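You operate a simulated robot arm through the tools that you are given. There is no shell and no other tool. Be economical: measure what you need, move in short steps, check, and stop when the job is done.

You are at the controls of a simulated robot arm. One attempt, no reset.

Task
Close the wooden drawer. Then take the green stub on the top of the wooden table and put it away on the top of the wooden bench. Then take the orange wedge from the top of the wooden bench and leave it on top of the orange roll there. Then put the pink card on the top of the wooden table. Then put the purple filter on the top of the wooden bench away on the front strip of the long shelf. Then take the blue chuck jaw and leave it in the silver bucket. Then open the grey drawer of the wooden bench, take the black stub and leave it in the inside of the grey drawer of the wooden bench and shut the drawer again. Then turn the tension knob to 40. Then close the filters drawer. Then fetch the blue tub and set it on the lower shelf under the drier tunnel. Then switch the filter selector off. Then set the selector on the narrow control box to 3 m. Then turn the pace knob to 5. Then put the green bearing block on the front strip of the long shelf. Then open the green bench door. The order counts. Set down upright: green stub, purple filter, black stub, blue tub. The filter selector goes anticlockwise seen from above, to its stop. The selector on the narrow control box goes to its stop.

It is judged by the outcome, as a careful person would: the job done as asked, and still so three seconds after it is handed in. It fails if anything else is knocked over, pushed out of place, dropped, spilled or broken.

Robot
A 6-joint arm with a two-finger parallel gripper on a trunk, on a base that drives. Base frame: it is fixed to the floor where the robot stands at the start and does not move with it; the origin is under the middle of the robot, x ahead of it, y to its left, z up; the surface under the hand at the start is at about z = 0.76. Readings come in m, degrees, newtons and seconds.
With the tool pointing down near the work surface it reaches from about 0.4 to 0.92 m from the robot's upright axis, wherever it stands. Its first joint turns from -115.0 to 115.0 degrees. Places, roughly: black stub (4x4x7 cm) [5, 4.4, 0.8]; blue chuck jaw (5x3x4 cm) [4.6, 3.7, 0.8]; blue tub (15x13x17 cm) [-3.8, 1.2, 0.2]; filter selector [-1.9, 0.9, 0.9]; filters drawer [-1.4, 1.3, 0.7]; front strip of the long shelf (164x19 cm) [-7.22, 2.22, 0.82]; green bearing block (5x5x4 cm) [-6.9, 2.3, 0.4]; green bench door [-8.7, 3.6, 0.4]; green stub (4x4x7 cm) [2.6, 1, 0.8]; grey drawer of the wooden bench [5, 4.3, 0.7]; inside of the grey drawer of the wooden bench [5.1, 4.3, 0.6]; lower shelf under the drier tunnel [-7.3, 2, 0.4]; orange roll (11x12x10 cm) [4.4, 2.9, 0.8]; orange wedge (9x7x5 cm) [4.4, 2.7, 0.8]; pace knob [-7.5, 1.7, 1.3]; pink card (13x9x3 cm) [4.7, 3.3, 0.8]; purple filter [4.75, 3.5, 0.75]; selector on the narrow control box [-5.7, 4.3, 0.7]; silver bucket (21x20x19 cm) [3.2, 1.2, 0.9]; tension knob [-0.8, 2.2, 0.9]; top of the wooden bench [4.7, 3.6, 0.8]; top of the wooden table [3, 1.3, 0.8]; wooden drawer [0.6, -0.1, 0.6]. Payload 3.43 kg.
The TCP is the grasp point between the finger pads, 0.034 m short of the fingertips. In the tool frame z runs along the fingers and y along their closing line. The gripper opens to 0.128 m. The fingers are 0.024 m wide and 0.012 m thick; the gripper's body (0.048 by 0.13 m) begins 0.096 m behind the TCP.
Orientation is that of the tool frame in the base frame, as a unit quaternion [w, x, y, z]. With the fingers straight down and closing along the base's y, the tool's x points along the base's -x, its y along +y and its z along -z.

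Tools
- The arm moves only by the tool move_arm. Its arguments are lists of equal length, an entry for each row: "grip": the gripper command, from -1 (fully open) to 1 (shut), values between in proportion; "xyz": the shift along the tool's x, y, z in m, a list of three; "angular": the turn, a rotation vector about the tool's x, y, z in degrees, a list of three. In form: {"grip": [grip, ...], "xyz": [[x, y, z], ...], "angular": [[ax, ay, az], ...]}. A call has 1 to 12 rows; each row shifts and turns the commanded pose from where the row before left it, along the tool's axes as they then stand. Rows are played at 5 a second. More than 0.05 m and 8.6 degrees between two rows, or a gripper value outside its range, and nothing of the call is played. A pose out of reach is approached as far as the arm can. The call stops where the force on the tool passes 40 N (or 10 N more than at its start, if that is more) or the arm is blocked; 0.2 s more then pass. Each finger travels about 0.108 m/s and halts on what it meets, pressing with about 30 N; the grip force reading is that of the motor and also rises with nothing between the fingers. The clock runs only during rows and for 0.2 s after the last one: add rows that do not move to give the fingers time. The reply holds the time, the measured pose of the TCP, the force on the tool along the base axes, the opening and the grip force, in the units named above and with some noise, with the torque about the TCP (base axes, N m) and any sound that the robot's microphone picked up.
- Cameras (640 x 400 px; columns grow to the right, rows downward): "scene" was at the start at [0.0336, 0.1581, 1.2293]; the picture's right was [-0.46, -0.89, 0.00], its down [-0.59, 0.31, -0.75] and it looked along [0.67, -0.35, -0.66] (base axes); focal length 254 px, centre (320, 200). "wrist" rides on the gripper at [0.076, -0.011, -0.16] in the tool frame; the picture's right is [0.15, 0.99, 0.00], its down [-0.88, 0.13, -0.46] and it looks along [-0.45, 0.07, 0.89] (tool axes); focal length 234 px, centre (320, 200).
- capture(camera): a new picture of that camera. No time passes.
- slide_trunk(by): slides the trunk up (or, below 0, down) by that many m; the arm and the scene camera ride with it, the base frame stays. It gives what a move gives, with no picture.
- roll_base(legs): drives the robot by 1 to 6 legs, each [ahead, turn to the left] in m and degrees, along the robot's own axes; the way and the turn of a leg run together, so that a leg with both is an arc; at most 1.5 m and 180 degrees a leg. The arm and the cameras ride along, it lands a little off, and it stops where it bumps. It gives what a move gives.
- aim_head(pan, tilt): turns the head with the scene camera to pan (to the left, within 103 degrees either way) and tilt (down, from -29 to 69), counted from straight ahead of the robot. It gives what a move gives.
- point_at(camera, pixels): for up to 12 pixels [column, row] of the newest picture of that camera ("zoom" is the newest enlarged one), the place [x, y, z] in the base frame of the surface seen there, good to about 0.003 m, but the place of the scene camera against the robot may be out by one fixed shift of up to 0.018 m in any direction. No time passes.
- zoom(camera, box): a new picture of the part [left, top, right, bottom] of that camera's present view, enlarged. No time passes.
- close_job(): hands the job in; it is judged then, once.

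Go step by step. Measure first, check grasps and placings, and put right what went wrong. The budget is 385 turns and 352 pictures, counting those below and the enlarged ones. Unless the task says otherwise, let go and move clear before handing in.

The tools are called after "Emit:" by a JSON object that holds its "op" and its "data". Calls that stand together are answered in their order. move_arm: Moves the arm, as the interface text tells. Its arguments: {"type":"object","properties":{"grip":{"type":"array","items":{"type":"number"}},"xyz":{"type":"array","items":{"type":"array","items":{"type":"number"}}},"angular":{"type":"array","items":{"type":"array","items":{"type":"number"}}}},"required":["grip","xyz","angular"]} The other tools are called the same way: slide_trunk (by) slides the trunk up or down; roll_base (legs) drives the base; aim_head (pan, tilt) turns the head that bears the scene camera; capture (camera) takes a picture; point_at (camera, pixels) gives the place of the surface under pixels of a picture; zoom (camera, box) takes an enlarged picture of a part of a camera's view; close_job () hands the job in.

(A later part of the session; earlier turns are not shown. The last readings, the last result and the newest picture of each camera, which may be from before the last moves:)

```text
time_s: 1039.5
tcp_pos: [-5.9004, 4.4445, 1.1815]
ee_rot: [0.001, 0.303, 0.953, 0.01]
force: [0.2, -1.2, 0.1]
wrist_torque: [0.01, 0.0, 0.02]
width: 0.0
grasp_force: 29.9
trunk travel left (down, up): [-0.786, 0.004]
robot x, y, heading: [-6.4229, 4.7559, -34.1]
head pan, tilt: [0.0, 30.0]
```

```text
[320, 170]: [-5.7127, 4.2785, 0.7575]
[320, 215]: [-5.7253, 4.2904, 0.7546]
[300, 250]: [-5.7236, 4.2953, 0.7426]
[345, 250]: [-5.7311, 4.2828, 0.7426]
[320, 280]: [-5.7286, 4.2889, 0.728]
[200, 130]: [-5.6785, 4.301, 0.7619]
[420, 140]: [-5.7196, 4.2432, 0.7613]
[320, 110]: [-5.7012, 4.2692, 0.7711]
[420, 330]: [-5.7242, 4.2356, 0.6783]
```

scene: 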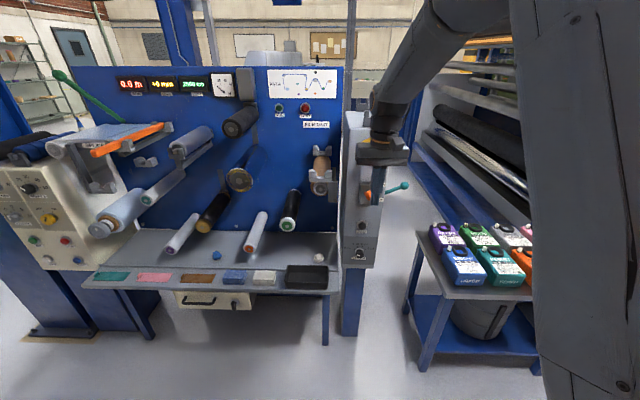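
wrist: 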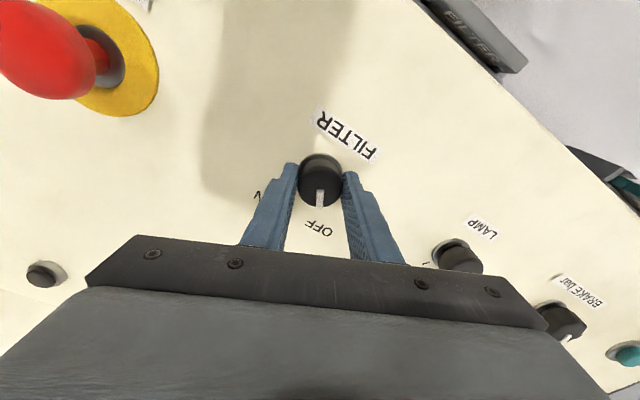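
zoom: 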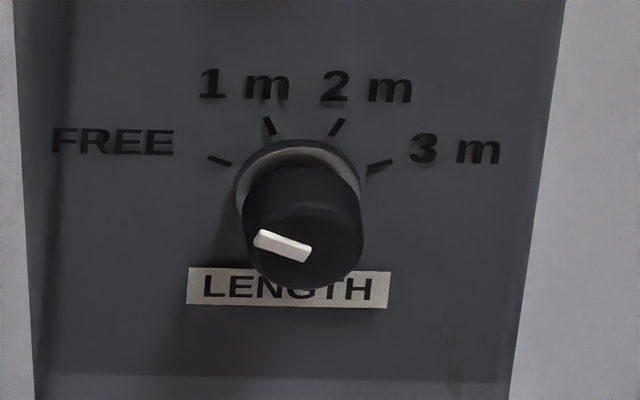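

Pointer is at FREE; 3 m is ~138° clockwise. I need the hand horizontal: back off 0.25 m, pitch the hand forward about its wrist, then lower the trunk.

Emit:
{"op": "roll_base", "data": {"legs": [[-0.25, 0]]}}

Emit:
{"op": "move_arm", "data": {"grip": [0.1, 0.1, 0.1, 0.1, 0.1, 0.1, 0.1, 0.1, 0.1, 0.1, 0.1], "xyz": [[-0.0285, 0, 0], [-0.0285, 0, 0], [-0.0285, 0, 0], [-0.0285, 0, 0], [-0.0285, 0, 0], [-0.0285, 0, 0], [-0.0285, 0, 0], [-0.0285, 0, 0], [-0.0285, 0, 0], [-0.0285, 0, 0], [-0.0285, 0, 0]], "angular": [[0, -8.2, 0], [0, -8.2, 0], [0, -8.2, 0], [0, -8.2, 0], [0, -8.2, 0], [0, -8.2, 0], [0, -8.2, 0], [0, -8.2, 0], [0, -8.2, 0], [0, -8.2, 0], [0, -8.2, 0]]}}

Emit:
{"op": "capture", "data": {"camera": "scene"}}

```text
time_s: 1040.9
tcp_pos: [-6.008, 4.4917, 1.1838]
ee_rot: [0.004, 0.315, 0.949, 0.008]
force: [0.8, 0.0, -0.6]
wrist_torque: [0.08, 0.01, -0.01]
width: 0.0
grasp_force: 30.2
trunk travel left (down, up): [-0.786, 0.004]
robot x, y, heading: [-6.5246, 4.8142, -35.9]
head pan, tilt: [0.0, 30.0]
stopped in leg 1: the robot was blocked; the commanded pose is now the measured one
```

```text
time_s: 1043.3
tcp_pos: [-5.8448, 4.3618, 1.3395]
ee_rot: [0.608, 0.254, 0.718, -0.223]
force: [-0.3, 0.5, -0.1]
wrist_torque: [0.02, 0.02, 0.05]
width: 0.0577
grasp_force: 0.0
out of reach, approached as far as the arm can: row 7, 8, 11
trunk travel left (down, up): [-0.786, 0.004]
robot x, y, heading: [-6.5307, 4.8145, -35.9]
head pan, tilt: [0.0, 30.0]
```

```text
134 pictures are left
```

scene: 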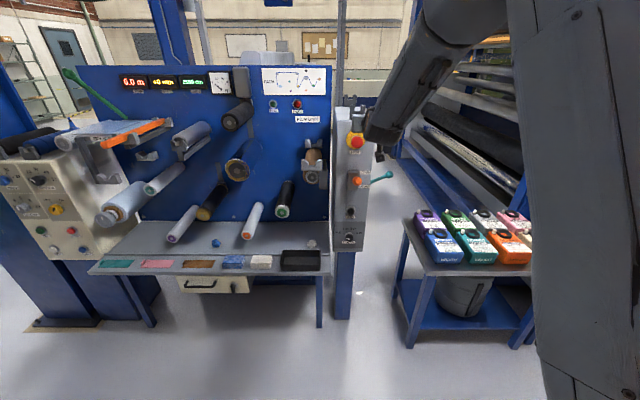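

The rear touched the cage lightly; hand is now 9° below horizontal. I check protrusions below before lowering the trunk.

Emit:
{"op": "point_at", "data": {"camera": "scene", "pixels": [[357, 181], [355, 143], [385, 176], [350, 213], [348, 240], [305, 272], [330, 262], [415, 250], [360, 182], [375, 180]]}}

Emit:
{"op": "roll_base", "data": {"legs": [[0.03, 0]]}}

```text
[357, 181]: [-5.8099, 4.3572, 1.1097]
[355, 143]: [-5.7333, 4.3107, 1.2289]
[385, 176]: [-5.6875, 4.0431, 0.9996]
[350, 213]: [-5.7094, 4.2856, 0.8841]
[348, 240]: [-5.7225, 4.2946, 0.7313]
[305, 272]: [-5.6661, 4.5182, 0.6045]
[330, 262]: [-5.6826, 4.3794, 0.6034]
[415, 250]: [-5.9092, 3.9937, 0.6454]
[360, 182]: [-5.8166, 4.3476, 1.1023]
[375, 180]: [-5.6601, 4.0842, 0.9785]
```

```text
time_s: 1044.1
tcp_pos: [-5.8201, 4.3455, 1.3379]
ee_rot: [0.607, 0.255, 0.719, -0.223]
force: [0.2, 0.3, -0.8]
wrist_torque: [0.05, 0.0, 0.0]
width: 0.0579
grasp_force: 0.1
trunk travel left (down, up): [-0.786, 0.004]
robot x, y, heading: [-6.5015, 4.795, -35.7]
head pan, tilt: [0.0, 30.0]
```

A lever hub at n≈-7.262, z≈1.11 is in the way of a straight descent. I first retract the hand 12 cm.

Emit:
{"op": "move_arm", "data": {"grip": [0.1, 0.1, 0.1, 0.1, 0.1], "xyz": [[0, 0, -0.03], [0, 0, -0.03], [0, 0, -0.03], [0, 0, -0.03], [0, 0, 0]], "angular": [[0, 0, 0], [0, 0, 0], [0, 0, 0], [0, 0, 0], [0, 0, 0]]}}

```text
time_s: 1045.3
tcp_pos: [-5.9102, 4.4212, 1.3589]
ee_rot: [0.608, 0.252, 0.719, -0.221]
force: [-0.3, 0.7, 0.2]
wrist_torque: [-0.02, 0.02, 0.01]
width: 0.0578
grasp_force: 0.0
trunk travel left (down, up): [-0.786, 0.004]
robot x, y, heading: [-6.5043, 4.7955, -36.1]
head pan, tilt: [0.0, 30.0]
```

Clearance is now ~8 cm. Lower the trunk.

Emit:
{"op": "slide_trunk", "data": {"by": -0.4}}

Emit:
{"op": "slide_trunk", "data": {"by": -0.2}}

Emit:
{"op": "capture", "data": {"camera": "wrist"}}

Emit:
{"op": "capture", "data": {"camera": "scene"}}

```text
time_s: 1049.2
tcp_pos: [-5.9114, 4.4217, 0.9576]
ee_rot: [0.608, 0.255, 0.717, -0.224]
force: [-0.3, -0.6, -0.8]
wrist_torque: [-0.01, -0.03, 0.03]
width: 0.0577
grasp_force: 0.1
trunk travel left (down, up): [-0.386, 0.404]
robot x, y, heading: [-6.5001, 4.7941, -35.8]
head pan, tilt: [0.0, 30.0]
```

```text
time_s: 1051.3
tcp_pos: [-5.9082, 4.4186, 0.7574]
ee_rot: [0.607, 0.255, 0.719, -0.223]
force: [0.0, 0.7, -0.8]
wrist_torque: [0.0, -0.03, 0.03]
width: 0.0572
grasp_force: 0.0
trunk travel left (down, up): [-0.186, 0.604]
robot x, y, heading: [-6.5009, 4.7957, -35.7]
head pan, tilt: [0.0, 30.0]
```

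```text
133 pictures are left
```

wrist: 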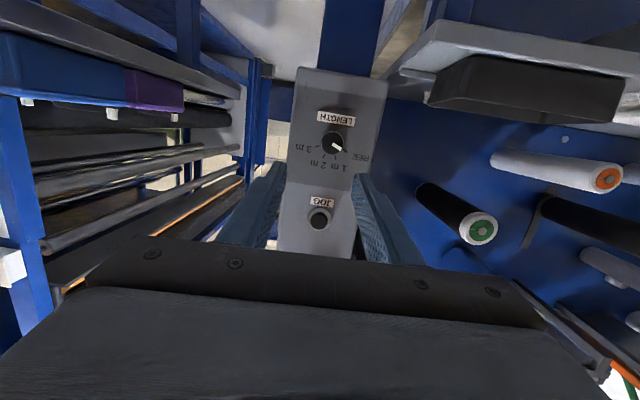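

```text
132 pictures are left
```

scene: 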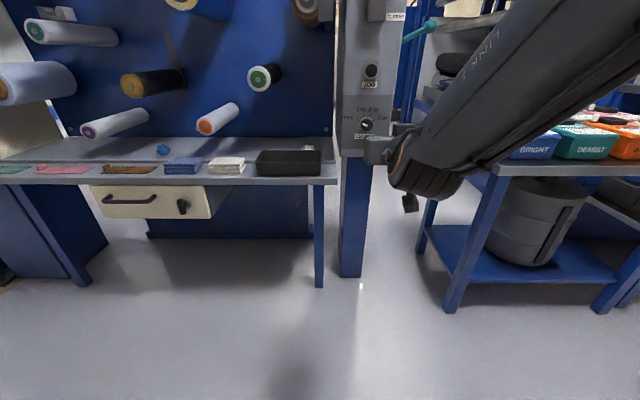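

Wrist view shows the LENGTH knob at (334,146) (upside down). Measure.

Emit:
{"op": "zoom", "data": {"camera": "wrist", "box": [280, 100, 390, 190]}}

Emit:
{"op": "point_at", "data": {"camera": "wrist", "pixels": [[333, 145], [325, 142], [343, 144], [333, 135], [334, 155], [300, 130], [370, 130], [305, 180], [365, 180]]}}

```text
4.44 times, centred on (335, 145) of wrist
```

zoom: 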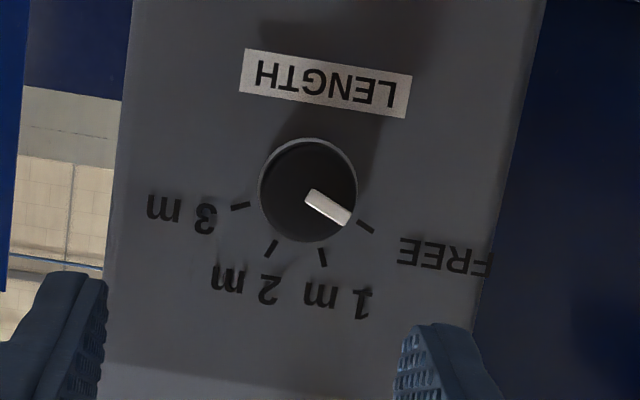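

```text
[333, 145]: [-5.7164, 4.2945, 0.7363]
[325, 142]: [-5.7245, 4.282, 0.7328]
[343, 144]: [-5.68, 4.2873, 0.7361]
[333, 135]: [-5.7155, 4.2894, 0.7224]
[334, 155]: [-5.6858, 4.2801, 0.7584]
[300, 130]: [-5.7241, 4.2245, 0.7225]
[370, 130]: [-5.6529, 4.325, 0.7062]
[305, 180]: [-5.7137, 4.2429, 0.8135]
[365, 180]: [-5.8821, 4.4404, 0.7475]
```

Knob axis: e≈0.107, z≈0.738, face n=-7.116. Correct the hand's remaining 10° misalignment.

Emit:
{"op": "move_arm", "data": {"grip": [0.1, 0.1, 0.1], "xyz": [[0, 0, 0], [0, 0, 0], [0, 0, 0]], "angular": [[-1.8, -4.7, 0], [-1.8, -4.7, 0], [0, 0, 0]]}}

```text
time_s: 1052.1
tcp_pos: [-5.8825, 4.4287, 0.7622]
ee_rot: [0.67, 0.221, 0.672, -0.224]
force: [0.0, 0.0, -0.7]
wrist_torque: [-0.01, 0.04, -0.02]
width: 0.0575
grasp_force: 0.0
out of reach, approached as far as the arm can: row 1, 2
trunk travel left (down, up): [-0.186, 0.604]
robot x, y, heading: [-6.5021, 4.7962, -35.6]
head pan, tilt: [0.0, 30.0]
```

Now horizontal. Base forward 0.12 m, then align sideways/vertically.

Emit:
{"op": "roll_base", "data": {"legs": [[0.12, 0]]}}

Emit:
{"op": "move_arm", "data": {"grip": [0.1, 0.1, 0.1], "xyz": [[0.024, -0.017, 0], [0, 0, 0], [0, 0, 0]], "angular": [[0, 0, 0], [0, 0, 0], [0, 0, 0]]}}

Emit:
{"op": "capture", "data": {"camera": "wrist"}}

```text
time_s: 1053.3
tcp_pos: [-5.7883, 4.3568, 0.7613]
ee_rot: [0.67, 0.222, 0.672, -0.225]
force: [-0.6, 0.4, -0.6]
wrist_torque: [-0.02, 0.0, 0.01]
width: 0.0577
grasp_force: 0.1
trunk travel left (down, up): [-0.186, 0.604]
robot x, y, heading: [-6.4043, 4.725, -35.8]
head pan, tilt: [0.0, 30.0]
```

```text
time_s: 1054.2
tcp_pos: [-5.7852, 4.3535, 0.7467]
ee_rot: [0.669, 0.224, 0.672, -0.227]
force: [0.9, -0.1, -0.9]
wrist_torque: [0.01, 0.01, -0.03]
width: 0.0574
grasp_force: 0.1
out of reach, approached as far as the arm can: row 1
trunk travel left (down, up): [-0.186, 0.604]
robot x, y, heading: [-6.4054, 4.7242, -35.9]
head pan, tilt: [0.0, 30.0]
```

```text
130 pictures are left
```

wrist: 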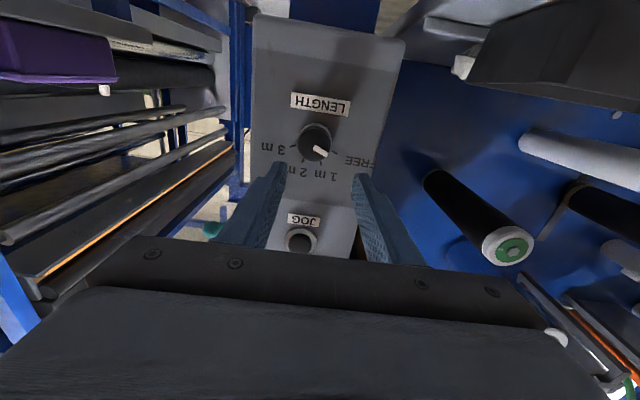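

The arm is at a reach limit going down, so I raise the hand 12 cm relative and drop the trunk accordingly.

Emit:
{"op": "move_arm", "data": {"grip": [0.1, 0.1, 0.1, 0.1], "xyz": [[-0.04, 0, 0], [-0.04, 0, 0], [-0.04, 0, 0], [0, 0, 0]], "angular": [[0, 0, 0], [0, 0, 0], [0, 0, 0], [0, 0, 0]]}}

Emit:
{"op": "slide_trunk", "data": {"by": -0.13}}

Emit:
{"op": "roll_base", "data": {"legs": [[0, -0.9]]}}

Emit:
{"op": "capture", "data": {"camera": "wrist"}}

```text
time_s: 1055.2
tcp_pos: [-5.7835, 4.3563, 0.866]
ee_rot: [0.67, 0.222, 0.672, -0.224]
force: [0.9, -0.4, 0.4]
wrist_torque: [-0.02, -0.02, -0.02]
width: 0.0577
grasp_force: 0.0
trunk travel left (down, up): [-0.186, 0.604]
robot x, y, heading: [-6.404, 4.7223, -36.0]
head pan, tilt: [0.0, 30.0]
```

```text
time_s: 1056.7
tcp_pos: [-5.7858, 4.3528, 0.7351]
ee_rot: [0.67, 0.222, 0.672, -0.225]
force: [-0.6, 0.7, -0.1]
wrist_torque: [0.01, 0.02, -0.03]
width: 0.0576
grasp_force: 0.0
trunk travel left (down, up): [-0.056, 0.734]
robot x, y, heading: [-6.4038, 4.7258, -35.9]
head pan, tilt: [0.0, 30.0]
```

```text
time_s: 1057.5
tcp_pos: [-5.791, 4.345, 0.7375]
ee_rot: [0.668, 0.228, 0.67, -0.231]
force: [-0.1, 0.8, 0.0]
wrist_torque: [-0.04, -0.02, -0.01]
width: 0.0575
grasp_force: 0.1
trunk travel left (down, up): [-0.056, 0.734]
robot x, y, heading: [-6.4042, 4.7265, -37.0]
head pan, tilt: [0.0, 30.0]
```

```text
129 pictures are left
```

wrist: 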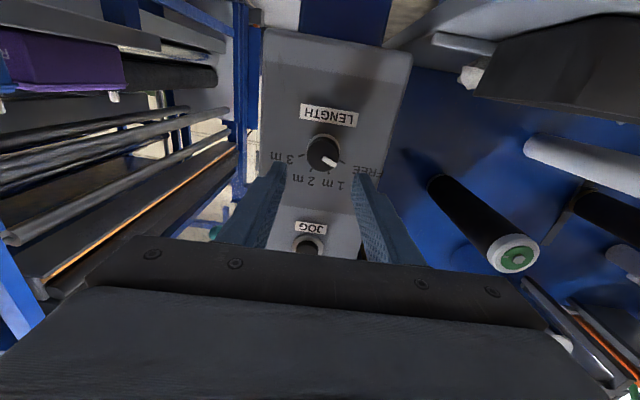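

Emit:
{"op": "zoom", "data": {"camera": "wrist", "box": [270, 100, 380, 200]}}

Emit:
{"op": "point_at", "data": {"camera": "zoom", "pixels": [[315, 215], [250, 215], [380, 215], [315, 160], [315, 270], [200, 330], [450, 330], [330, 120]]}}

```text
4.00 times, centred on (325, 150) of wrist
```

zoom: 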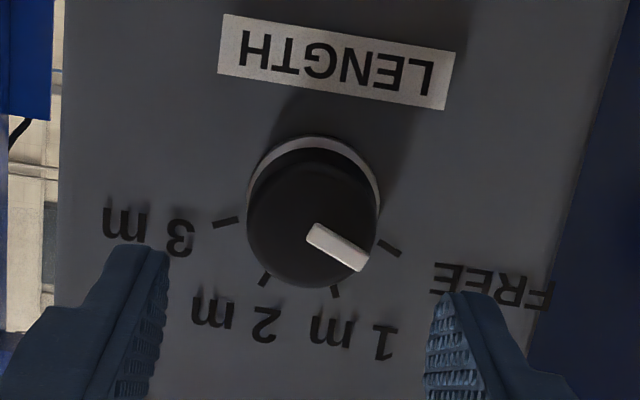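

```text
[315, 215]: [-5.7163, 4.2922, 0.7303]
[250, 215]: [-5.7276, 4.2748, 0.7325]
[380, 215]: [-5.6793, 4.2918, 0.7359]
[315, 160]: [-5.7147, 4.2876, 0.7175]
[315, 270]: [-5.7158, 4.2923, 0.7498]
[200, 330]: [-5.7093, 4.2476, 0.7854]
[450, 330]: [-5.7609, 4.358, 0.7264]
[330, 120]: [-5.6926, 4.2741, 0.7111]
```

Aligned within 4 mm. Pre-roll the hand -66°, then advance onto the knob.

Emit:
{"op": "slide_trunk", "data": {"by": -0.004}}

Emit:
{"op": "move_arm", "data": {"grip": [0.1, 0.1, 0.1, 0.1, 0.1, 0.1, 0.1, 0.1, 0.1], "xyz": [[0, 0, 0], [0, 0, 0], [0, 0, 0], [0, 0, 0], [0, 0, 0], [0, 0, 0], [0, 0, 0], [0, 0, 0], [0, 0, 0]], "angular": [[0, 0, -8.25], [0, 0, -8.25], [0, 0, -8.25], [0, 0, -8.25], [0, 0, -8.25], [0, 0, -8.25], [0, 0, -8.25], [0, 0, -8.25], [0, 0, 0]]}}

Emit:
{"op": "capture", "data": {"camera": "wrist"}}

```text
time_s: 1058.0
tcp_pos: [-5.7906, 4.3443, 0.7321]
ee_rot: [0.668, 0.228, 0.67, -0.23]
force: [-0.4, 0.2, -0.7]
wrist_torque: [0.0, 0.0, 0.01]
width: 0.0577
grasp_force: 0.0
trunk travel left (down, up): [-0.052, 0.738]
robot x, y, heading: [-6.4055, 4.7285, -36.8]
head pan, tilt: [0.0, 30.0]
```

```text
time_s: 1060.0
tcp_pos: [-5.7898, 4.3448, 0.7326]
ee_rot: [0.435, -0.175, 0.686, -0.557]
force: [-0.1, 0.3, 0.5]
wrist_torque: [-0.01, 0.0, -0.03]
width: 0.0576
grasp_force: 0.2
trunk travel left (down, up): [-0.052, 0.738]
robot x, y, heading: [-6.4079, 4.7276, -36.8]
head pan, tilt: [0.0, 30.0]
```

```text
127 pictures are left
```

wrist: 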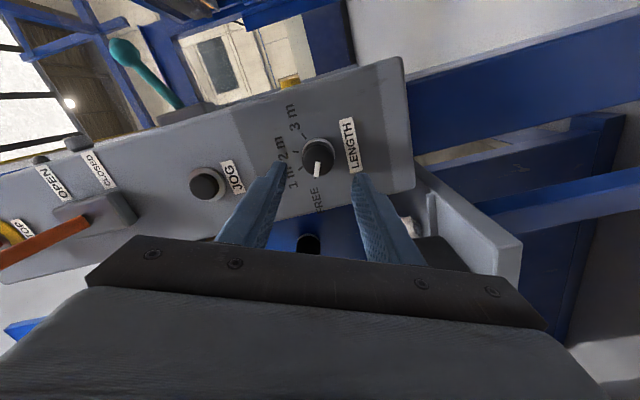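

Emit:
{"op": "move_arm", "data": {"grip": [0.1, 0.1, 0.1, 0.1], "xyz": [[0, 0, 0.03], [0, 0, 0.03], [0, 0, 0.023], [0, 0, 0]], "angular": [[0, 0, 0], [0, 0, 0], [0, 0, 0], [0, 0, 0]]}}

Emit:
{"op": "capture", "data": {"camera": "wrist"}}

```text
time_s: 1061.0
tcp_pos: [-5.7246, 4.2926, 0.7334]
ee_rot: [0.435, -0.174, 0.686, -0.557]
force: [0.4, -0.5, 0.0]
wrist_torque: [-0.03, 0.0, 0.03]
width: 0.0577
grasp_force: 0.1
trunk travel left (down, up): [-0.052, 0.738]
robot x, y, heading: [-6.4069, 4.7271, -36.6]
head pan, tilt: [0.0, 30.0]
```

```text
126 pictures are left
```

wrist: 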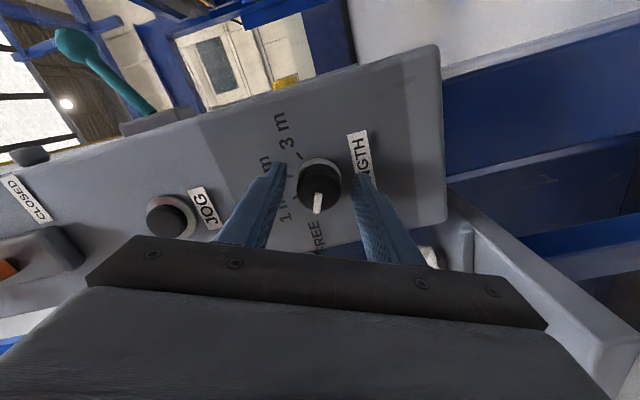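

On the knob. Close and rotate clockwise in stages.

Emit:
{"op": "move_arm", "data": {"grip": [1, 1, 1, 1, 1, 1, 1, 1, 1, 1, 1], "xyz": [[0, 0, 0], [0, 0, 0], [0, 0, 0], [0, 0, 0], [0, 0, 0], [0, 0, 0], [0, 0, 0], [0, 0, 0], [0, 0, 0], [0, 0, 0], [0, 0, 0]], "angular": [[0, 0, 0], [0, 0, 0], [0, 0, 0], [0, 0, 8], [0, 0, 8], [0, 0, 8], [0, 0, 8], [0, 0, 8], [0, 0, 8], [0, 0, 8], [0, 0, 8]]}}

Emit:
{"op": "capture", "data": {"camera": "wrist"}}

```text
time_s: 1063.4
tcp_pos: [-5.7223, 4.2963, 0.7312]
ee_rot: [0.663, 0.214, 0.675, -0.241]
force: [31.4, 22.4, -4.5]
wrist_torque: [0.4, 0.77, 1.82]
width: 0.0381
grasp_force: 45.1
trunk travel left (down, up): [-0.052, 0.738]
robot x, y, heading: [-6.4041, 4.725, -36.3]
head pan, tilt: [0.0, 30.0]
```

```text
125 pictures are left
```

wrist: 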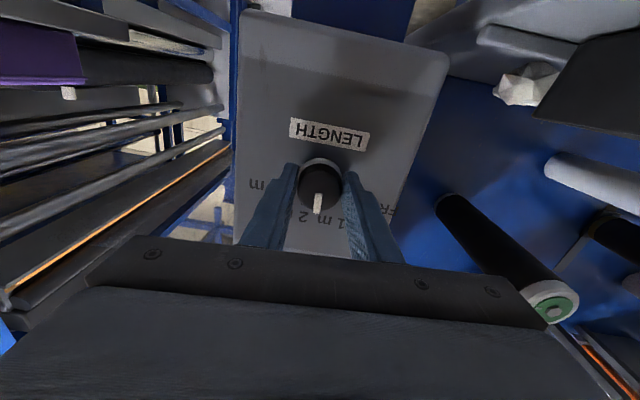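

The knob turns with the hand. Sideways load suggests a small offset; regrip shifted 5 mm and continue.

Emit:
{"op": "move_arm", "data": {"grip": [0.3, 0.3, 0.3, 1, 1, 1, 1, 1, 1, 1, 1, 1], "xyz": [[0, 0, 0], [0, 0, 0], [0, 0.005, 0], [0, 0, 0], [0, 0, 0], [0, 0, 0], [0, 0, 0], [0, 0, 0], [0, 0, 0], [0, 0, 0], [0, 0, 0], [0, 0, 0]], "angular": [[0, 0, 0], [0, 0, 0], [0, 0, 0], [0, 0, 0], [0, 0, 0], [0, 0, 8], [0, 0, 8], [0, 0, 8], [0, 0, 8], [0, 0, 8], [0, 0, 8], [0, 0, 8]]}}

Emit:
{"op": "capture", "data": {"camera": "wrist"}}

```text
time_s: 1065.0
tcp_pos: [-5.7229, 4.2984, 0.7311]
ee_rot: [0.682, 0.298, 0.646, -0.172]
force: [0.4, -15.8, -3.8]
wrist_torque: [0.0, -0.08, 0.63]
width: 0.0386
grasp_force: 44.9
out of reach, approached as far as the arm can: row 7
trunk travel left (down, up): [-0.052, 0.738]
robot x, y, heading: [-6.4036, 4.7256, -37.4]
head pan, tilt: [0.0, 30.0]
stopped in row 7: the force on the tool passed its limit at 68 N (the readings are from after the stop); the commanded pose is now the measured one
```

```text
124 pictures are left
```

wrist: 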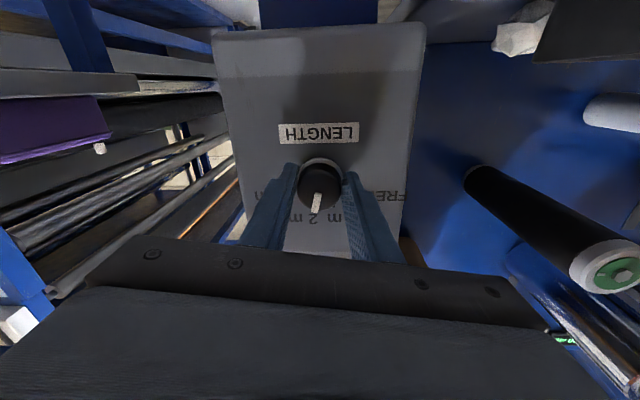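

The roll limit is near neutral here, so I ratchet: open, back off 5 cm, roll back, regrip.

Emit:
{"op": "move_arm", "data": {"grip": [0.1, 0.1, 0.1, 0.1, 0.1], "xyz": [[0, 0, 0], [0, 0, 0], [0, 0, -0.03], [0, 0, -0.03], [0, 0, 0]], "angular": [[0, 0, 0], [0, 0, 0], [0, 0, 0], [0, 0, 0], [0, 0, 0]]}}

Emit:
{"op": "zoom", "data": {"camera": "wrist", "box": [250, 90, 380, 210]}}

```text
time_s: 1066.2
tcp_pos: [-5.7697, 4.3357, 0.7356]
ee_rot: [0.682, 0.296, 0.646, -0.173]
force: [0.4, 0.5, 0.5]
wrist_torque: [-0.02, -0.01, -0.01]
width: 0.0576
grasp_force: 0.0
trunk travel left (down, up): [-0.052, 0.738]
robot x, y, heading: [-6.4033, 4.7287, -37.2]
head pan, tilt: [0.0, 30.0]
```

```text
3.33 times, centred on (315, 150) of wrist
```

zoom: 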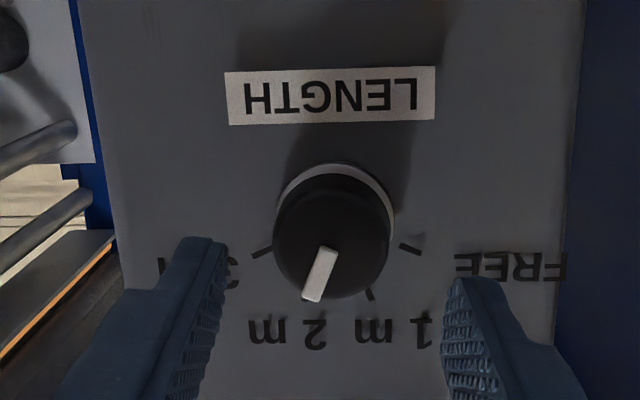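

Pointer reads 2 m. Roll back 74°, fix yaw, advance and regrip.

Emit:
{"op": "move_arm", "data": {"grip": [0.1, 0.1, 0.1, 0.1, 0.1, 0.1, 0.1, 0.1, 0.1, 0.1, 0.1], "xyz": [[0, -0.005, 0], [0, 0, 0], [0, 0, 0], [0, 0, 0], [0, 0, 0], [0, 0, 0], [0, 0, 0], [0, 0, 0], [0, 0, 0], [0, 0, 0], [0, 0, 0]], "angular": [[-2.9, 0, 0], [0, 0, -8.2], [0, 0, -8.2], [0, 0, -8.2], [0, 0, -8.2], [0, 0, -8.2], [0, 0, -8.2], [0, 0, -8.2], [0, 0, -8.2], [0, 0, -8.2], [0, 0, 0]]}}

Emit:
{"op": "capture", "data": {"camera": "wrist"}}

```text
time_s: 1068.6
tcp_pos: [-5.7691, 4.3379, 0.7359]
ee_rot: [0.457, -0.167, 0.687, -0.54]
force: [0.2, 0.1, 0.1]
wrist_torque: [0.0, 0.0, -0.01]
width: 0.0575
grasp_force: 0.1
out of reach, approached as far as the arm can: row 1
trunk travel left (down, up): [-0.052, 0.738]
robot x, y, heading: [-6.4076, 4.7251, -36.8]
head pan, tilt: [0.0, 30.0]
```

```text
122 pictures are left
```

wrist: 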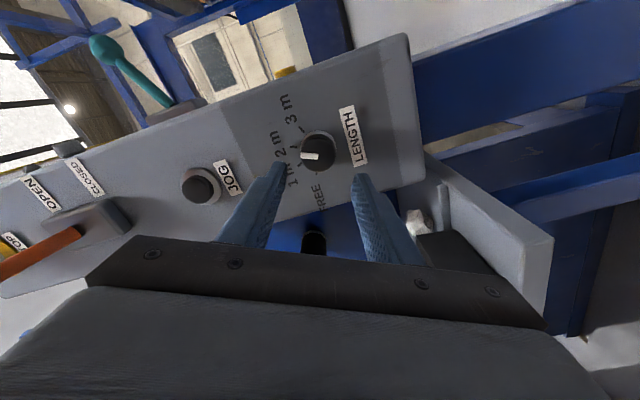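

Emit:
{"op": "move_arm", "data": {"grip": [0.1, 0.1, 0.1, 1, 1, 1], "xyz": [[0.0085, 0, 0.02], [0, 0, 0.022], [0, 0, 0.02], [0, 0, 0], [0, 0, 0], [0, 0, 0]], "angular": [[0, 0, 0], [0, 0, 0], [0, 0, 0], [0, 0, 0], [0, 0, 0], [0, 0, 0]]}}

Emit:
{"op": "move_arm", "data": {"grip": [1, 1, 1, 1, 1, 1, 1], "xyz": [[0, 0, 0], [0, 0, 0], [0, 0, 0], [0, 0, 0], [0, 0, 0], [0, 0, 0], [0, 0, 0]], "angular": [[0, 0, 8], [0, 0, 8], [0, 0, 8], [0, 0, 8], [0, 0, 8], [0, 0, 8], [0, 0, 8]]}}

Emit:
{"op": "capture", "data": {"camera": "wrist"}}

```text
time_s: 1070.0
tcp_pos: [-5.7236, 4.2963, 0.7349]
ee_rot: [0.456, -0.165, 0.687, -0.541]
force: [0.1, -10.6, 16.3]
wrist_torque: [0.14, 0.24, -0.05]
width: 0.0374
grasp_force: 44.9
trunk travel left (down, up): [-0.052, 0.738]
robot x, y, heading: [-6.4053, 4.7283, -37.1]
head pan, tilt: [0.0, 30.0]
```

```text
time_s: 1071.6
tcp_pos: [-5.7237, 4.297, 0.73]
ee_rot: [0.654, 0.179, 0.686, -0.263]
force: [-9.8, -18.1, 10.1]
wrist_torque: [-0.17, 0.63, 0.55]
width: 0.0377
grasp_force: 45.2
trunk travel left (down, up): [-0.052, 0.738]
robot x, y, heading: [-6.4042, 4.7235, -37.3]
head pan, tilt: [0.0, 30.0]
```

```text
121 pictures are left
```

wrist: 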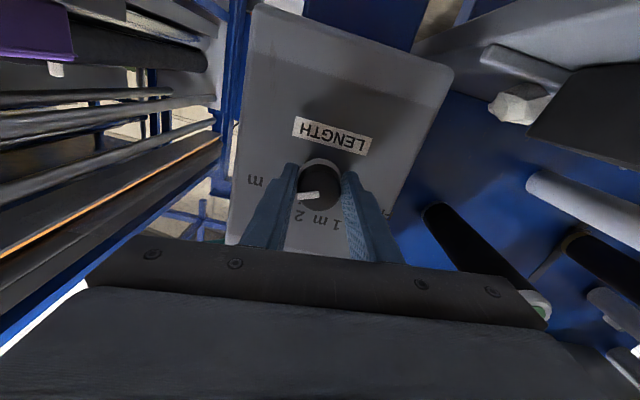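

Pointer nearly at 3 m. One more nudge toward the stop, then release and look.

Emit:
{"op": "move_arm", "data": {"grip": [1, 1], "xyz": [[0, 0, 0], [0, 0, 0]], "angular": [[0, 0, 7], [0, 0, 0]]}}

Emit:
{"op": "move_arm", "data": {"grip": [0.1, 0.1, 0.1, 0.1, 0.1], "xyz": [[0, 0, 0], [0, 0, 0], [0, 0, -0.03], [0, 0, -0.03], [0, 0, 0]], "angular": [[0, 0, 0], [0, 0, 0], [0, 0, 0], [0, 0, 0], [0, 0, 0]]}}

Emit:
{"op": "zoom", "data": {"camera": "wrist", "box": [250, 90, 380, 210]}}

```text
time_s: 1072.2
tcp_pos: [-5.7238, 4.2966, 0.73]
ee_rot: [0.67, 0.219, 0.674, -0.221]
force: [-11.8, -15.6, 2.9]
wrist_torque: [0.09, 0.28, 0.25]
width: 0.0372
grasp_force: 44.8
trunk travel left (down, up): [-0.052, 0.738]
robot x, y, heading: [-6.404, 4.7261, -37.0]
head pan, tilt: [0.0, 30.0]
```

```text
time_s: 1073.4
tcp_pos: [-5.7725, 4.3303, 0.7336]
ee_rot: [0.672, 0.216, 0.673, -0.221]
force: [-0.6, 0.1, 0.0]
wrist_torque: [0.03, 0.03, 0.01]
width: 0.0575
grasp_force: 0.2
trunk travel left (down, up): [-0.052, 0.738]
robot x, y, heading: [-6.4038, 4.7244, -36.9]
head pan, tilt: [0.0, 30.0]
```

```text
3.33 times, centred on (315, 150) of wrist
```

zoom: 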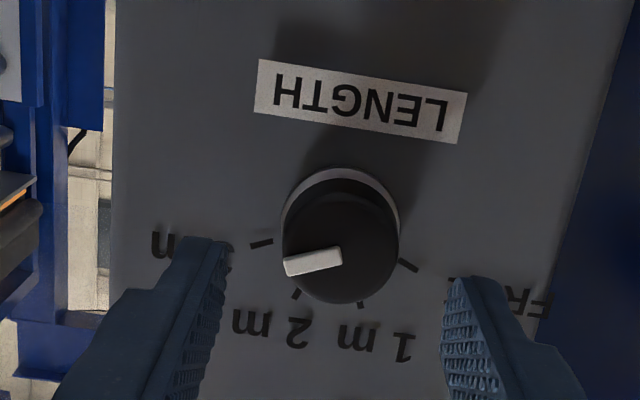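

It's parallel to the 3 m tick. To be sure it is against the stop I regrip once more and push a little further clockwise.

Emit:
{"op": "move_arm", "data": {"grip": [0.1, 0.1, 0.1, 0.1, 0.1, 0.1, 0.1, 0.1, 0.1], "xyz": [[0, -0.002, 0], [0, 0, 0], [0, 0, 0], [0, 0, 0], [0, 0, 0], [0, 0, 0.022], [0, 0, 0.022], [0, 0, 0.018], [0, 0, 0]], "angular": [[0, 0, -8], [0, 0, -8], [0, 0, -8], [0, 0, -8], [0, 0, -8], [0, 0, 0], [0, 0, 0], [0, 0, 0], [0, 0, 0]]}}

Emit:
{"op": "move_arm", "data": {"grip": [1, 1, 1, 1, 1, 1, 1], "xyz": [[0, 0, 0], [0, 0, 0], [0, 0, 0], [0, 0, 0], [0, 0, 0], [0, 0, 0], [0, 0, 0]], "angular": [[0, 0, 0], [0, 0, 0], [0, 0, 0], [0, 0, 5], [0, 0, 5], [0, 0, 5], [0, 0, 0]]}}

Emit:
{"op": "move_arm", "data": {"grip": [0.1, 0.1, 0.1, 0.1, 0.1], "xyz": [[0, 0, 0], [0, 0, 0], [0, 0, -0.03], [0, 0, -0.03], [0, 0, 0]], "angular": [[0, 0, 0], [0, 0, 0], [0, 0, 0], [0, 0, 0], [0, 0, 0]]}}

Emit:
{"op": "zoom", "data": {"camera": "wrist", "box": [250, 90, 380, 210]}}

```text
time_s: 1075.4
tcp_pos: [-5.7213, 4.2942, 0.7315]
ee_rot: [0.553, -0.024, 0.708, -0.439]
force: [-0.3, 0.4, 0.1]
wrist_torque: [0.0, 0.0, -0.02]
width: 0.0576
grasp_force: 0.1
trunk travel left (down, up): [-0.052, 0.738]
robot x, y, heading: [-6.404, 4.7283, -37.0]
head pan, tilt: [0.0, 30.0]
```

```text
time_s: 1077.0
tcp_pos: [-5.723, 4.2937, 0.7315]
ee_rot: [0.606, 0.069, 0.705, -0.363]
force: [-0.5, -10.0, 9.0]
wrist_torque: [0.08, 0.38, 0.47]
width: 0.0372
grasp_force: 44.7
trunk travel left (down, up): [-0.052, 0.738]
robot x, y, heading: [-6.4005, 4.7235, -37.1]
head pan, tilt: [0.0, 30.0]
```

```text
time_s: 1078.2
tcp_pos: [-5.7721, 4.3285, 0.732]
ee_rot: [0.608, 0.065, 0.704, -0.36]
force: [0.2, 0.1, 0.0]
wrist_torque: [0.04, 0.0, -0.01]
width: 0.0577
grasp_force: 0.0
trunk travel left (down, up): [-0.052, 0.738]
robot x, y, heading: [-6.4055, 4.7247, -37.1]
head pan, tilt: [0.0, 30.0]
```

```text
3.33 times, centred on (315, 150) of wrist
```

zoom: 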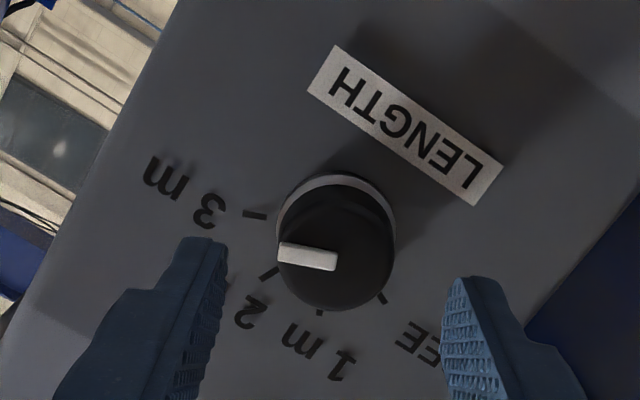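

The pointer stayed parallel to 3 m while the hand slipped: it is at its stop. Next the pace knob (e≈-3.03, z≈1.3). I keep the hand horizontal, turn away, raise the trunk and drive back along the aisle.

Emit:
{"op": "roll_base", "data": {"legs": [[-0.05, 0], [0, -89]]}}

Emit:
{"op": "slide_trunk", "data": {"by": 0.4}}

Emit:
{"op": "aim_head", "data": {"pan": 0, "tilt": 20}}

Emit:
{"op": "capture", "data": {"camera": "scene"}}

```text
time_s: 1082.9
tcp_pos: [-6.837, 4.1199, 0.7318]
ee_rot: [-0.177, -0.543, -0.453, 0.685]
force: [0.3, 0.5, 0.1]
wrist_torque: [0.03, 0.0, 0.01]
width: 0.0579
grasp_force: 0.0
trunk travel left (down, up): [-0.052, 0.738]
robot x, y, heading: [-6.4521, 4.7559, -126.7]
head pan, tilt: [0.0, 30.0]
```

```text
time_s: 1086.7
tcp_pos: [-6.8024, 4.1639, 1.1314]
ee_rot: [-0.173, -0.546, -0.451, 0.685]
force: [0.6, 0.0, 0.3]
wrist_torque: [0.0, 0.0, -0.01]
width: 0.0575
grasp_force: 0.1
trunk travel left (down, up): [-0.452, 0.338]
robot x, y, heading: [-6.4431, 4.7562, -126.7]
head pan, tilt: [0.0, 30.0]
```

```text
time_s: 1087.5
tcp_pos: [-6.8022, 4.1629, 1.1325]
ee_rot: [-0.174, -0.545, -0.452, 0.684]
force: [0.6, -0.9, 0.7]
wrist_torque: [-0.02, -0.04, -0.01]
width: 0.0575
grasp_force: 0.1
trunk travel left (down, up): [-0.452, 0.338]
robot x, y, heading: [-6.4449, 4.7563, -126.6]
head pan, tilt: [0.0, 20.0]
```

```text
118 pictures are left
```

scene: 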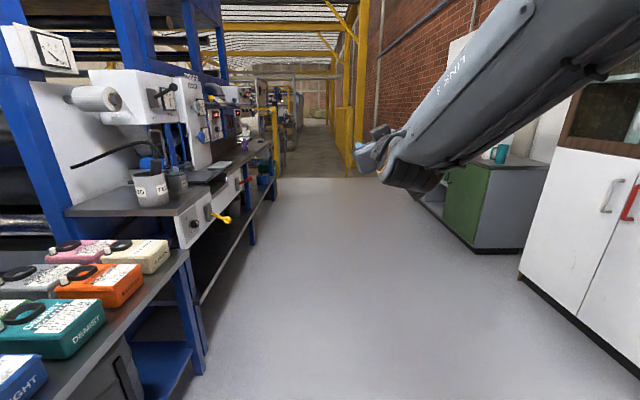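

Clear ahead. Drive 3.05 m and face the drier panel.

Emit:
{"op": "roll_base", "data": {"legs": [[1.5, 0], [1.5, 0], [0, 90.5]]}}

Emit:
{"op": "aim_head", "data": {"pan": 0, "tilt": 10}}

Emit:
{"op": "capture", "data": {"camera": "scene"}}

```text
time_s: 1105.6
tcp_pos: [-7.7256, 2.0856, 1.1317]
ee_rot: [0.603, 0.074, 0.704, -0.368]
force: [-0.4, 0.2, -0.1]
wrist_torque: [0.01, 0.03, 0.0]
width: 0.0577
grasp_force: 0.1
trunk travel left (down, up): [-0.452, 0.338]
robot x, y, heading: [-8.3122, 2.4599, -37.9]
head pan, tilt: [0.0, 20.0]
```

```text
time_s: 1106.3
tcp_pos: [-7.7253, 2.0864, 1.1332]
ee_rot: [0.602, 0.075, 0.704, -0.369]
force: [0.3, 0.8, 0.3]
wrist_torque: [-0.01, 0.01, 0.0]
width: 0.0578
grasp_force: 0.0
trunk travel left (down, up): [-0.452, 0.338]
robot x, y, heading: [-8.3085, 2.459, -38.1]
head pan, tilt: [0.0, 10.0]
```

```text
117 pictures are left
```

scene: 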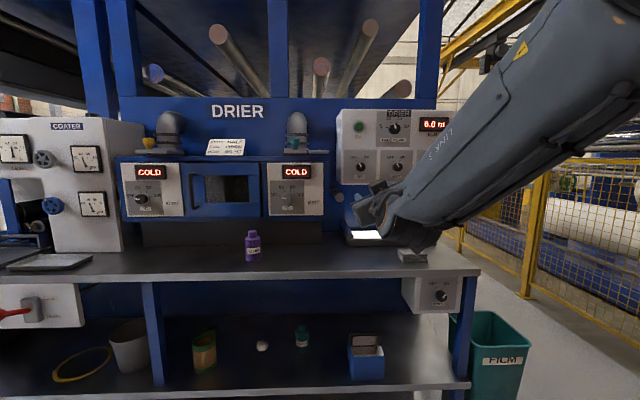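

Zoom on the drier's right control panel.

Emit:
{"op": "zoom", "data": {"camera": "scene", "box": [330, 100, 460, 200]}}

Emit:
{"op": "point_at", "data": {"camera": "scene", "pixels": [[396, 127], [396, 133], [361, 166], [398, 166], [359, 127], [375, 118], [375, 150], [410, 150], [345, 115]]}}

```text
4.00 times, centred on (395, 150) of scene
```

zoom: 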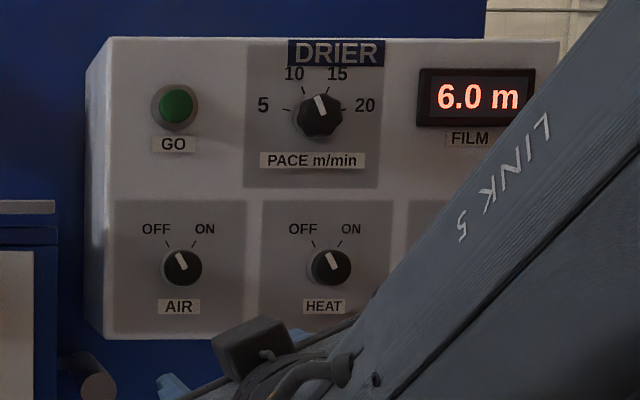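

```text
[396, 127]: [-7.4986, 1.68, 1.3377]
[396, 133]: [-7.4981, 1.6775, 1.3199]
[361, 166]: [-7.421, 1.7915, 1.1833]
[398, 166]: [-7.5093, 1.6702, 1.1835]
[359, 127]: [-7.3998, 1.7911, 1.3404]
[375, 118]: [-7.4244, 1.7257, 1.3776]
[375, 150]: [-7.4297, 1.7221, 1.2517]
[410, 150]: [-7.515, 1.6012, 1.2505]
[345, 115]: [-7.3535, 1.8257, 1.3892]
```

PACE points near 11–12; 5 lies ~65–70° anticlockwise. Knob ≈(e=-3.05, z≈1.335), face n=-7.023. Raise trunk 0.2 and shift the base 0.2 m right.

Emit:
{"op": "slide_trunk", "data": {"by": 0.2}}

Emit:
{"op": "roll_base", "data": {"legs": [[0, -43], [0.28, 0], [0, 45]]}}

Emit:
{"op": "capture", "data": {"camera": "wrist"}}

Emit:
{"op": "capture", "data": {"camera": "scene"}}

```text
time_s: 1108.5
tcp_pos: [-7.7282, 2.0904, 1.3333]
ee_rot: [0.601, 0.078, 0.705, -0.37]
force: [-1.8, 0.5, 0.1]
wrist_torque: [-0.02, -0.01, -0.06]
width: 0.0575
grasp_force: 0.0
trunk travel left (down, up): [-0.652, 0.138]
robot x, y, heading: [-8.3061, 2.4566, -38.0]
head pan, tilt: [0.0, 10.0]
```

```text
time_s: 1114.5
tcp_pos: [-7.6637, 1.8449, 1.3328]
ee_rot: [0.61, 0.059, 0.706, -0.355]
force: [-0.5, 0.4, 0.5]
wrist_torque: [0.0, 0.0, -0.04]
width: 0.0575
grasp_force: 0.1
trunk travel left (down, up): [-0.652, 0.138]
robot x, y, heading: [-8.2637, 2.1839, -34.8]
head pan, tilt: [0.0, 10.0]
```

```text
115 pictures are left
```

wrist: 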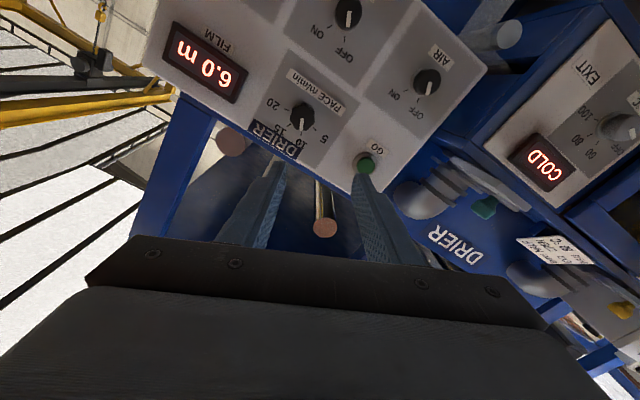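

```text
114 pictures are left
```

scene: 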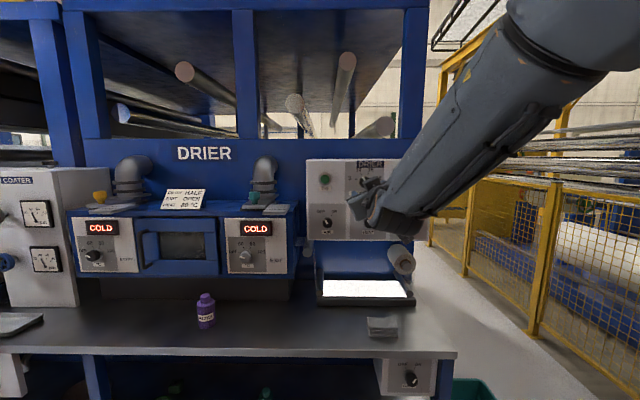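

Emit:
{"op": "zoom", "data": {"camera": "wrist", "box": [250, 70, 370, 170]}}

Emit:
{"op": "point_at", "data": {"camera": "wrist", "pixels": [[302, 117], [293, 117], [313, 117], [302, 106], [303, 128], [340, 100], [270, 120], [330, 130]]}}

```text
4.00 times, centred on (310, 120) of wrist
```

zoom: 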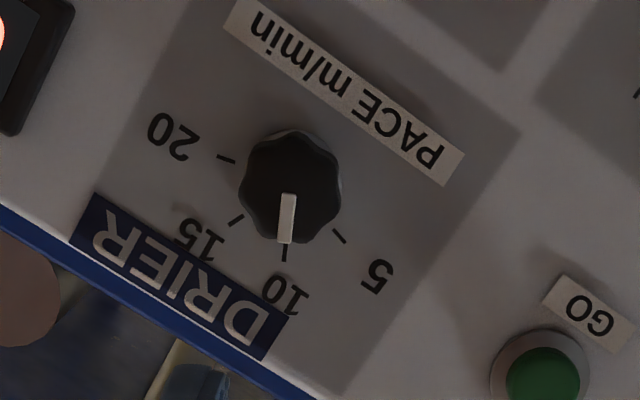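

```text
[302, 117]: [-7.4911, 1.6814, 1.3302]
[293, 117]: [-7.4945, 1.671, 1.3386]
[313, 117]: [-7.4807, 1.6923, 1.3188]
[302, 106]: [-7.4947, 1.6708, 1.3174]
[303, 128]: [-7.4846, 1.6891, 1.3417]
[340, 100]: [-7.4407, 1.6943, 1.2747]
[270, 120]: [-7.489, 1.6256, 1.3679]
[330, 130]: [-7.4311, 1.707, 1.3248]
```

PACE pointer is exactly at 10; 5 is ~50° anticlockwise. Knob centre e≈-3.0435, z≈1.329. Align, roll to neutral, base forward 0.14.

Emit:
{"op": "move_arm", "data": {"grip": [0.1, 0.1, 0.1, 0.1, 0.1], "xyz": [[0.0178, -0.0292, 0], [0, 0, 0], [0, 0, 0], [0, 0, 0], [0, 0, 0]], "angular": [[0, 0, 0], [0, 0, 8.2], [0, 0, 8.2], [0, 0, 8.2], [0, 0, 0]]}}

Emit:
{"op": "roll_base", "data": {"legs": [[0.14, 0]]}}

Emit:
{"op": "capture", "data": {"camera": "wrist"}}

```text
time_s: 1115.7
tcp_pos: [-7.6695, 1.8424, 1.337]
ee_rot: [0.67, 0.212, 0.677, -0.219]
force: [-0.2, -0.6, 1.1]
wrist_torque: [0.01, 0.0, -0.03]
width: 0.0577
grasp_force: 0.1
out of reach, approached as far as the arm can: row 1, 2
trunk travel left (down, up): [-0.652, 0.138]
robot x, y, heading: [-8.2642, 2.1814, -34.9]
head pan, tilt: [0.0, 10.0]
```

```text
time_s: 1117.0
tcp_pos: [-7.5563, 1.7603, 1.3364]
ee_rot: [0.67, 0.212, 0.677, -0.219]
force: [-1.0, -0.5, -0.1]
wrist_torque: [0.03, 0.01, -0.05]
width: 0.0577
grasp_force: 0.1
trunk travel left (down, up): [-0.652, 0.138]
robot x, y, heading: [-8.1504, 2.1005, -35.1]
head pan, tilt: [0.0, 10.0]
```

```text
112 pictures are left
```

wrist: 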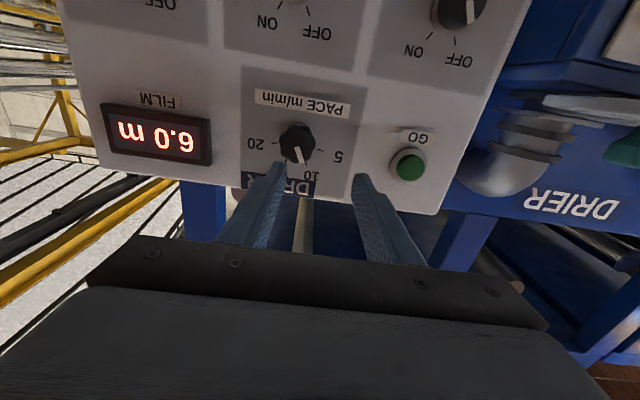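

Arm is at a limit sideways; use a 1.8° base turn and trunk/arm height trade.

Emit:
{"op": "move_arm", "data": {"grip": [0.1, 0.1, 0.1], "xyz": [[-0.04, 0, 0], [-0.03, 0, 0], [0, 0, 0]], "angular": [[0, 0, 0], [0, 0, 0], [0, 0, 0]]}}

Emit:
{"op": "slide_trunk", "data": {"by": -0.077}}

Emit:
{"op": "roll_base", "data": {"legs": [[0, -1.9]]}}

Emit:
{"op": "zoom", "data": {"camera": "wrist", "box": [240, 80, 380, 210]}}

Emit:
{"op": "point_at", "data": {"camera": "zoom", "pixels": [[320, 200], [250, 330], [450, 200], [320, 100]]}}

```text
time_s: 1117.8
tcp_pos: [-7.557, 1.7632, 1.405]
ee_rot: [0.67, 0.211, 0.677, -0.219]
force: [-0.2, -0.3, -0.4]
wrist_torque: [0.0, 0.0, 0.01]
width: 0.0577
grasp_force: 0.0
trunk travel left (down, up): [-0.652, 0.138]
robot x, y, heading: [-8.1457, 2.1032, -35.0]
head pan, tilt: [0.0, 10.0]
```

```text
time_s: 1119.0
tcp_pos: [-7.5556, 1.7613, 1.3288]
ee_rot: [0.67, 0.212, 0.677, -0.22]
force: [-0.3, 0.7, 1.0]
wrist_torque: [0.01, -0.02, -0.02]
width: 0.0574
grasp_force: 0.1
trunk travel left (down, up): [-0.575, 0.215]
robot x, y, heading: [-8.1505, 2.0986, -35.2]
head pan, tilt: [0.0, 10.0]
```

```text
time_s: 1119.8
tcp_pos: [-7.5673, 1.7421, 1.3291]
ee_rot: [0.666, 0.222, 0.673, -0.23]
force: [-0.2, -0.1, 0.1]
wrist_torque: [0.01, 0.05, 0.05]
width: 0.0577
grasp_force: 0.0
trunk travel left (down, up): [-0.575, 0.215]
robot x, y, heading: [-8.1478, 2.1003, -36.9]
head pan, tilt: [0.0, 10.0]
```

```text
3.08 times, centred on (310, 145) of wrist
```

zoom: 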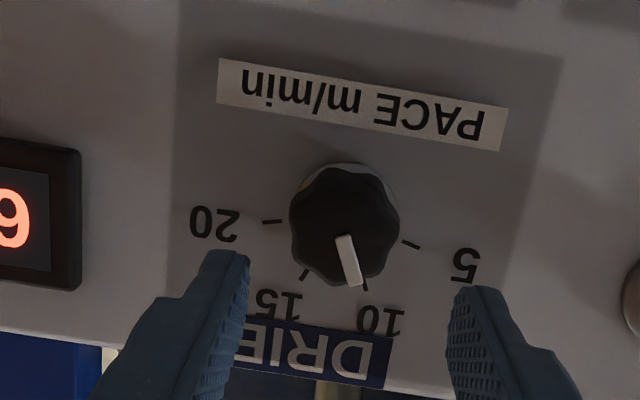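

```text
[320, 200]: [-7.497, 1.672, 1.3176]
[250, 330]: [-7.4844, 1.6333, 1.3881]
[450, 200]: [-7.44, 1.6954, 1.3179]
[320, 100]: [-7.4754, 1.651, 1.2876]
```

Aligned. Advance 9 cm, grip, and turn anticlockwise ~56°.

Emit:
{"op": "move_arm", "data": {"grip": [0.1, 0.1, 0.1, 0.1, 1, 1, 1], "xyz": [[0, 0, 0.03], [0, 0, 0.03], [0, 0, 0.03], [0, 0, 0], [0, 0, 0], [0, 0, 0], [0, 0, 0]], "angular": [[0, 0, 0], [0, 0, 0], [0, 0, 0], [0, 0, 0], [0, 0, 0], [0, 0, 0], [0, 0, 0]]}}

Emit:
{"op": "move_arm", "data": {"grip": [1, 1, 1, 1, 1, 1, 1, 1], "xyz": [[0, 0, 0], [0, 0, 0], [0, 0, 0], [0, 0, 0], [0, 0, 0], [0, 0, 0], [0, 0, 0], [0, 0, 0]], "angular": [[0, 0, -8], [0, 0, -8], [0, 0, -8], [0, 0, -8], [0, 0, -8], [0, 0, -8], [0, 0, -8], [0, 0, 0]]}}

Emit:
{"op": "capture", "data": {"camera": "wrist"}}

```text
time_s: 1121.3
tcp_pos: [-7.4969, 1.6855, 1.3299]
ee_rot: [0.666, 0.225, 0.672, -0.231]
force: [-18.2, -23.6, 1.8]
wrist_torque: [0.13, 0.13, -0.08]
width: 0.0418
grasp_force: 45.0
trunk travel left (down, up): [-0.575, 0.215]
robot x, y, heading: [-8.1464, 2.1011, -36.9]
head pan, tilt: [0.0, 10.0]
```

```text
time_s: 1123.2
tcp_pos: [-7.4967, 1.687, 1.332]
ee_rot: [0.481, -0.12, 0.698, -0.517]
force: [-17.3, -16.3, 15.6]
wrist_torque: [0.46, 0.24, 0.08]
width: 0.0415
grasp_force: 45.5
trunk travel left (down, up): [-0.575, 0.215]
robot x, y, heading: [-8.1488, 2.0999, -37.0]
head pan, tilt: [0.0, 10.0]
```

```text
110 pictures are left
```

wrist: 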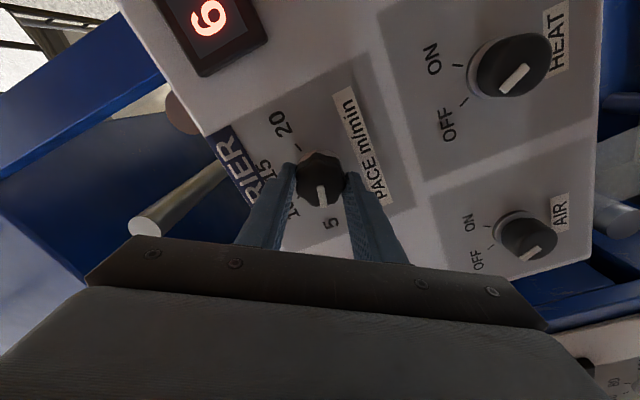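

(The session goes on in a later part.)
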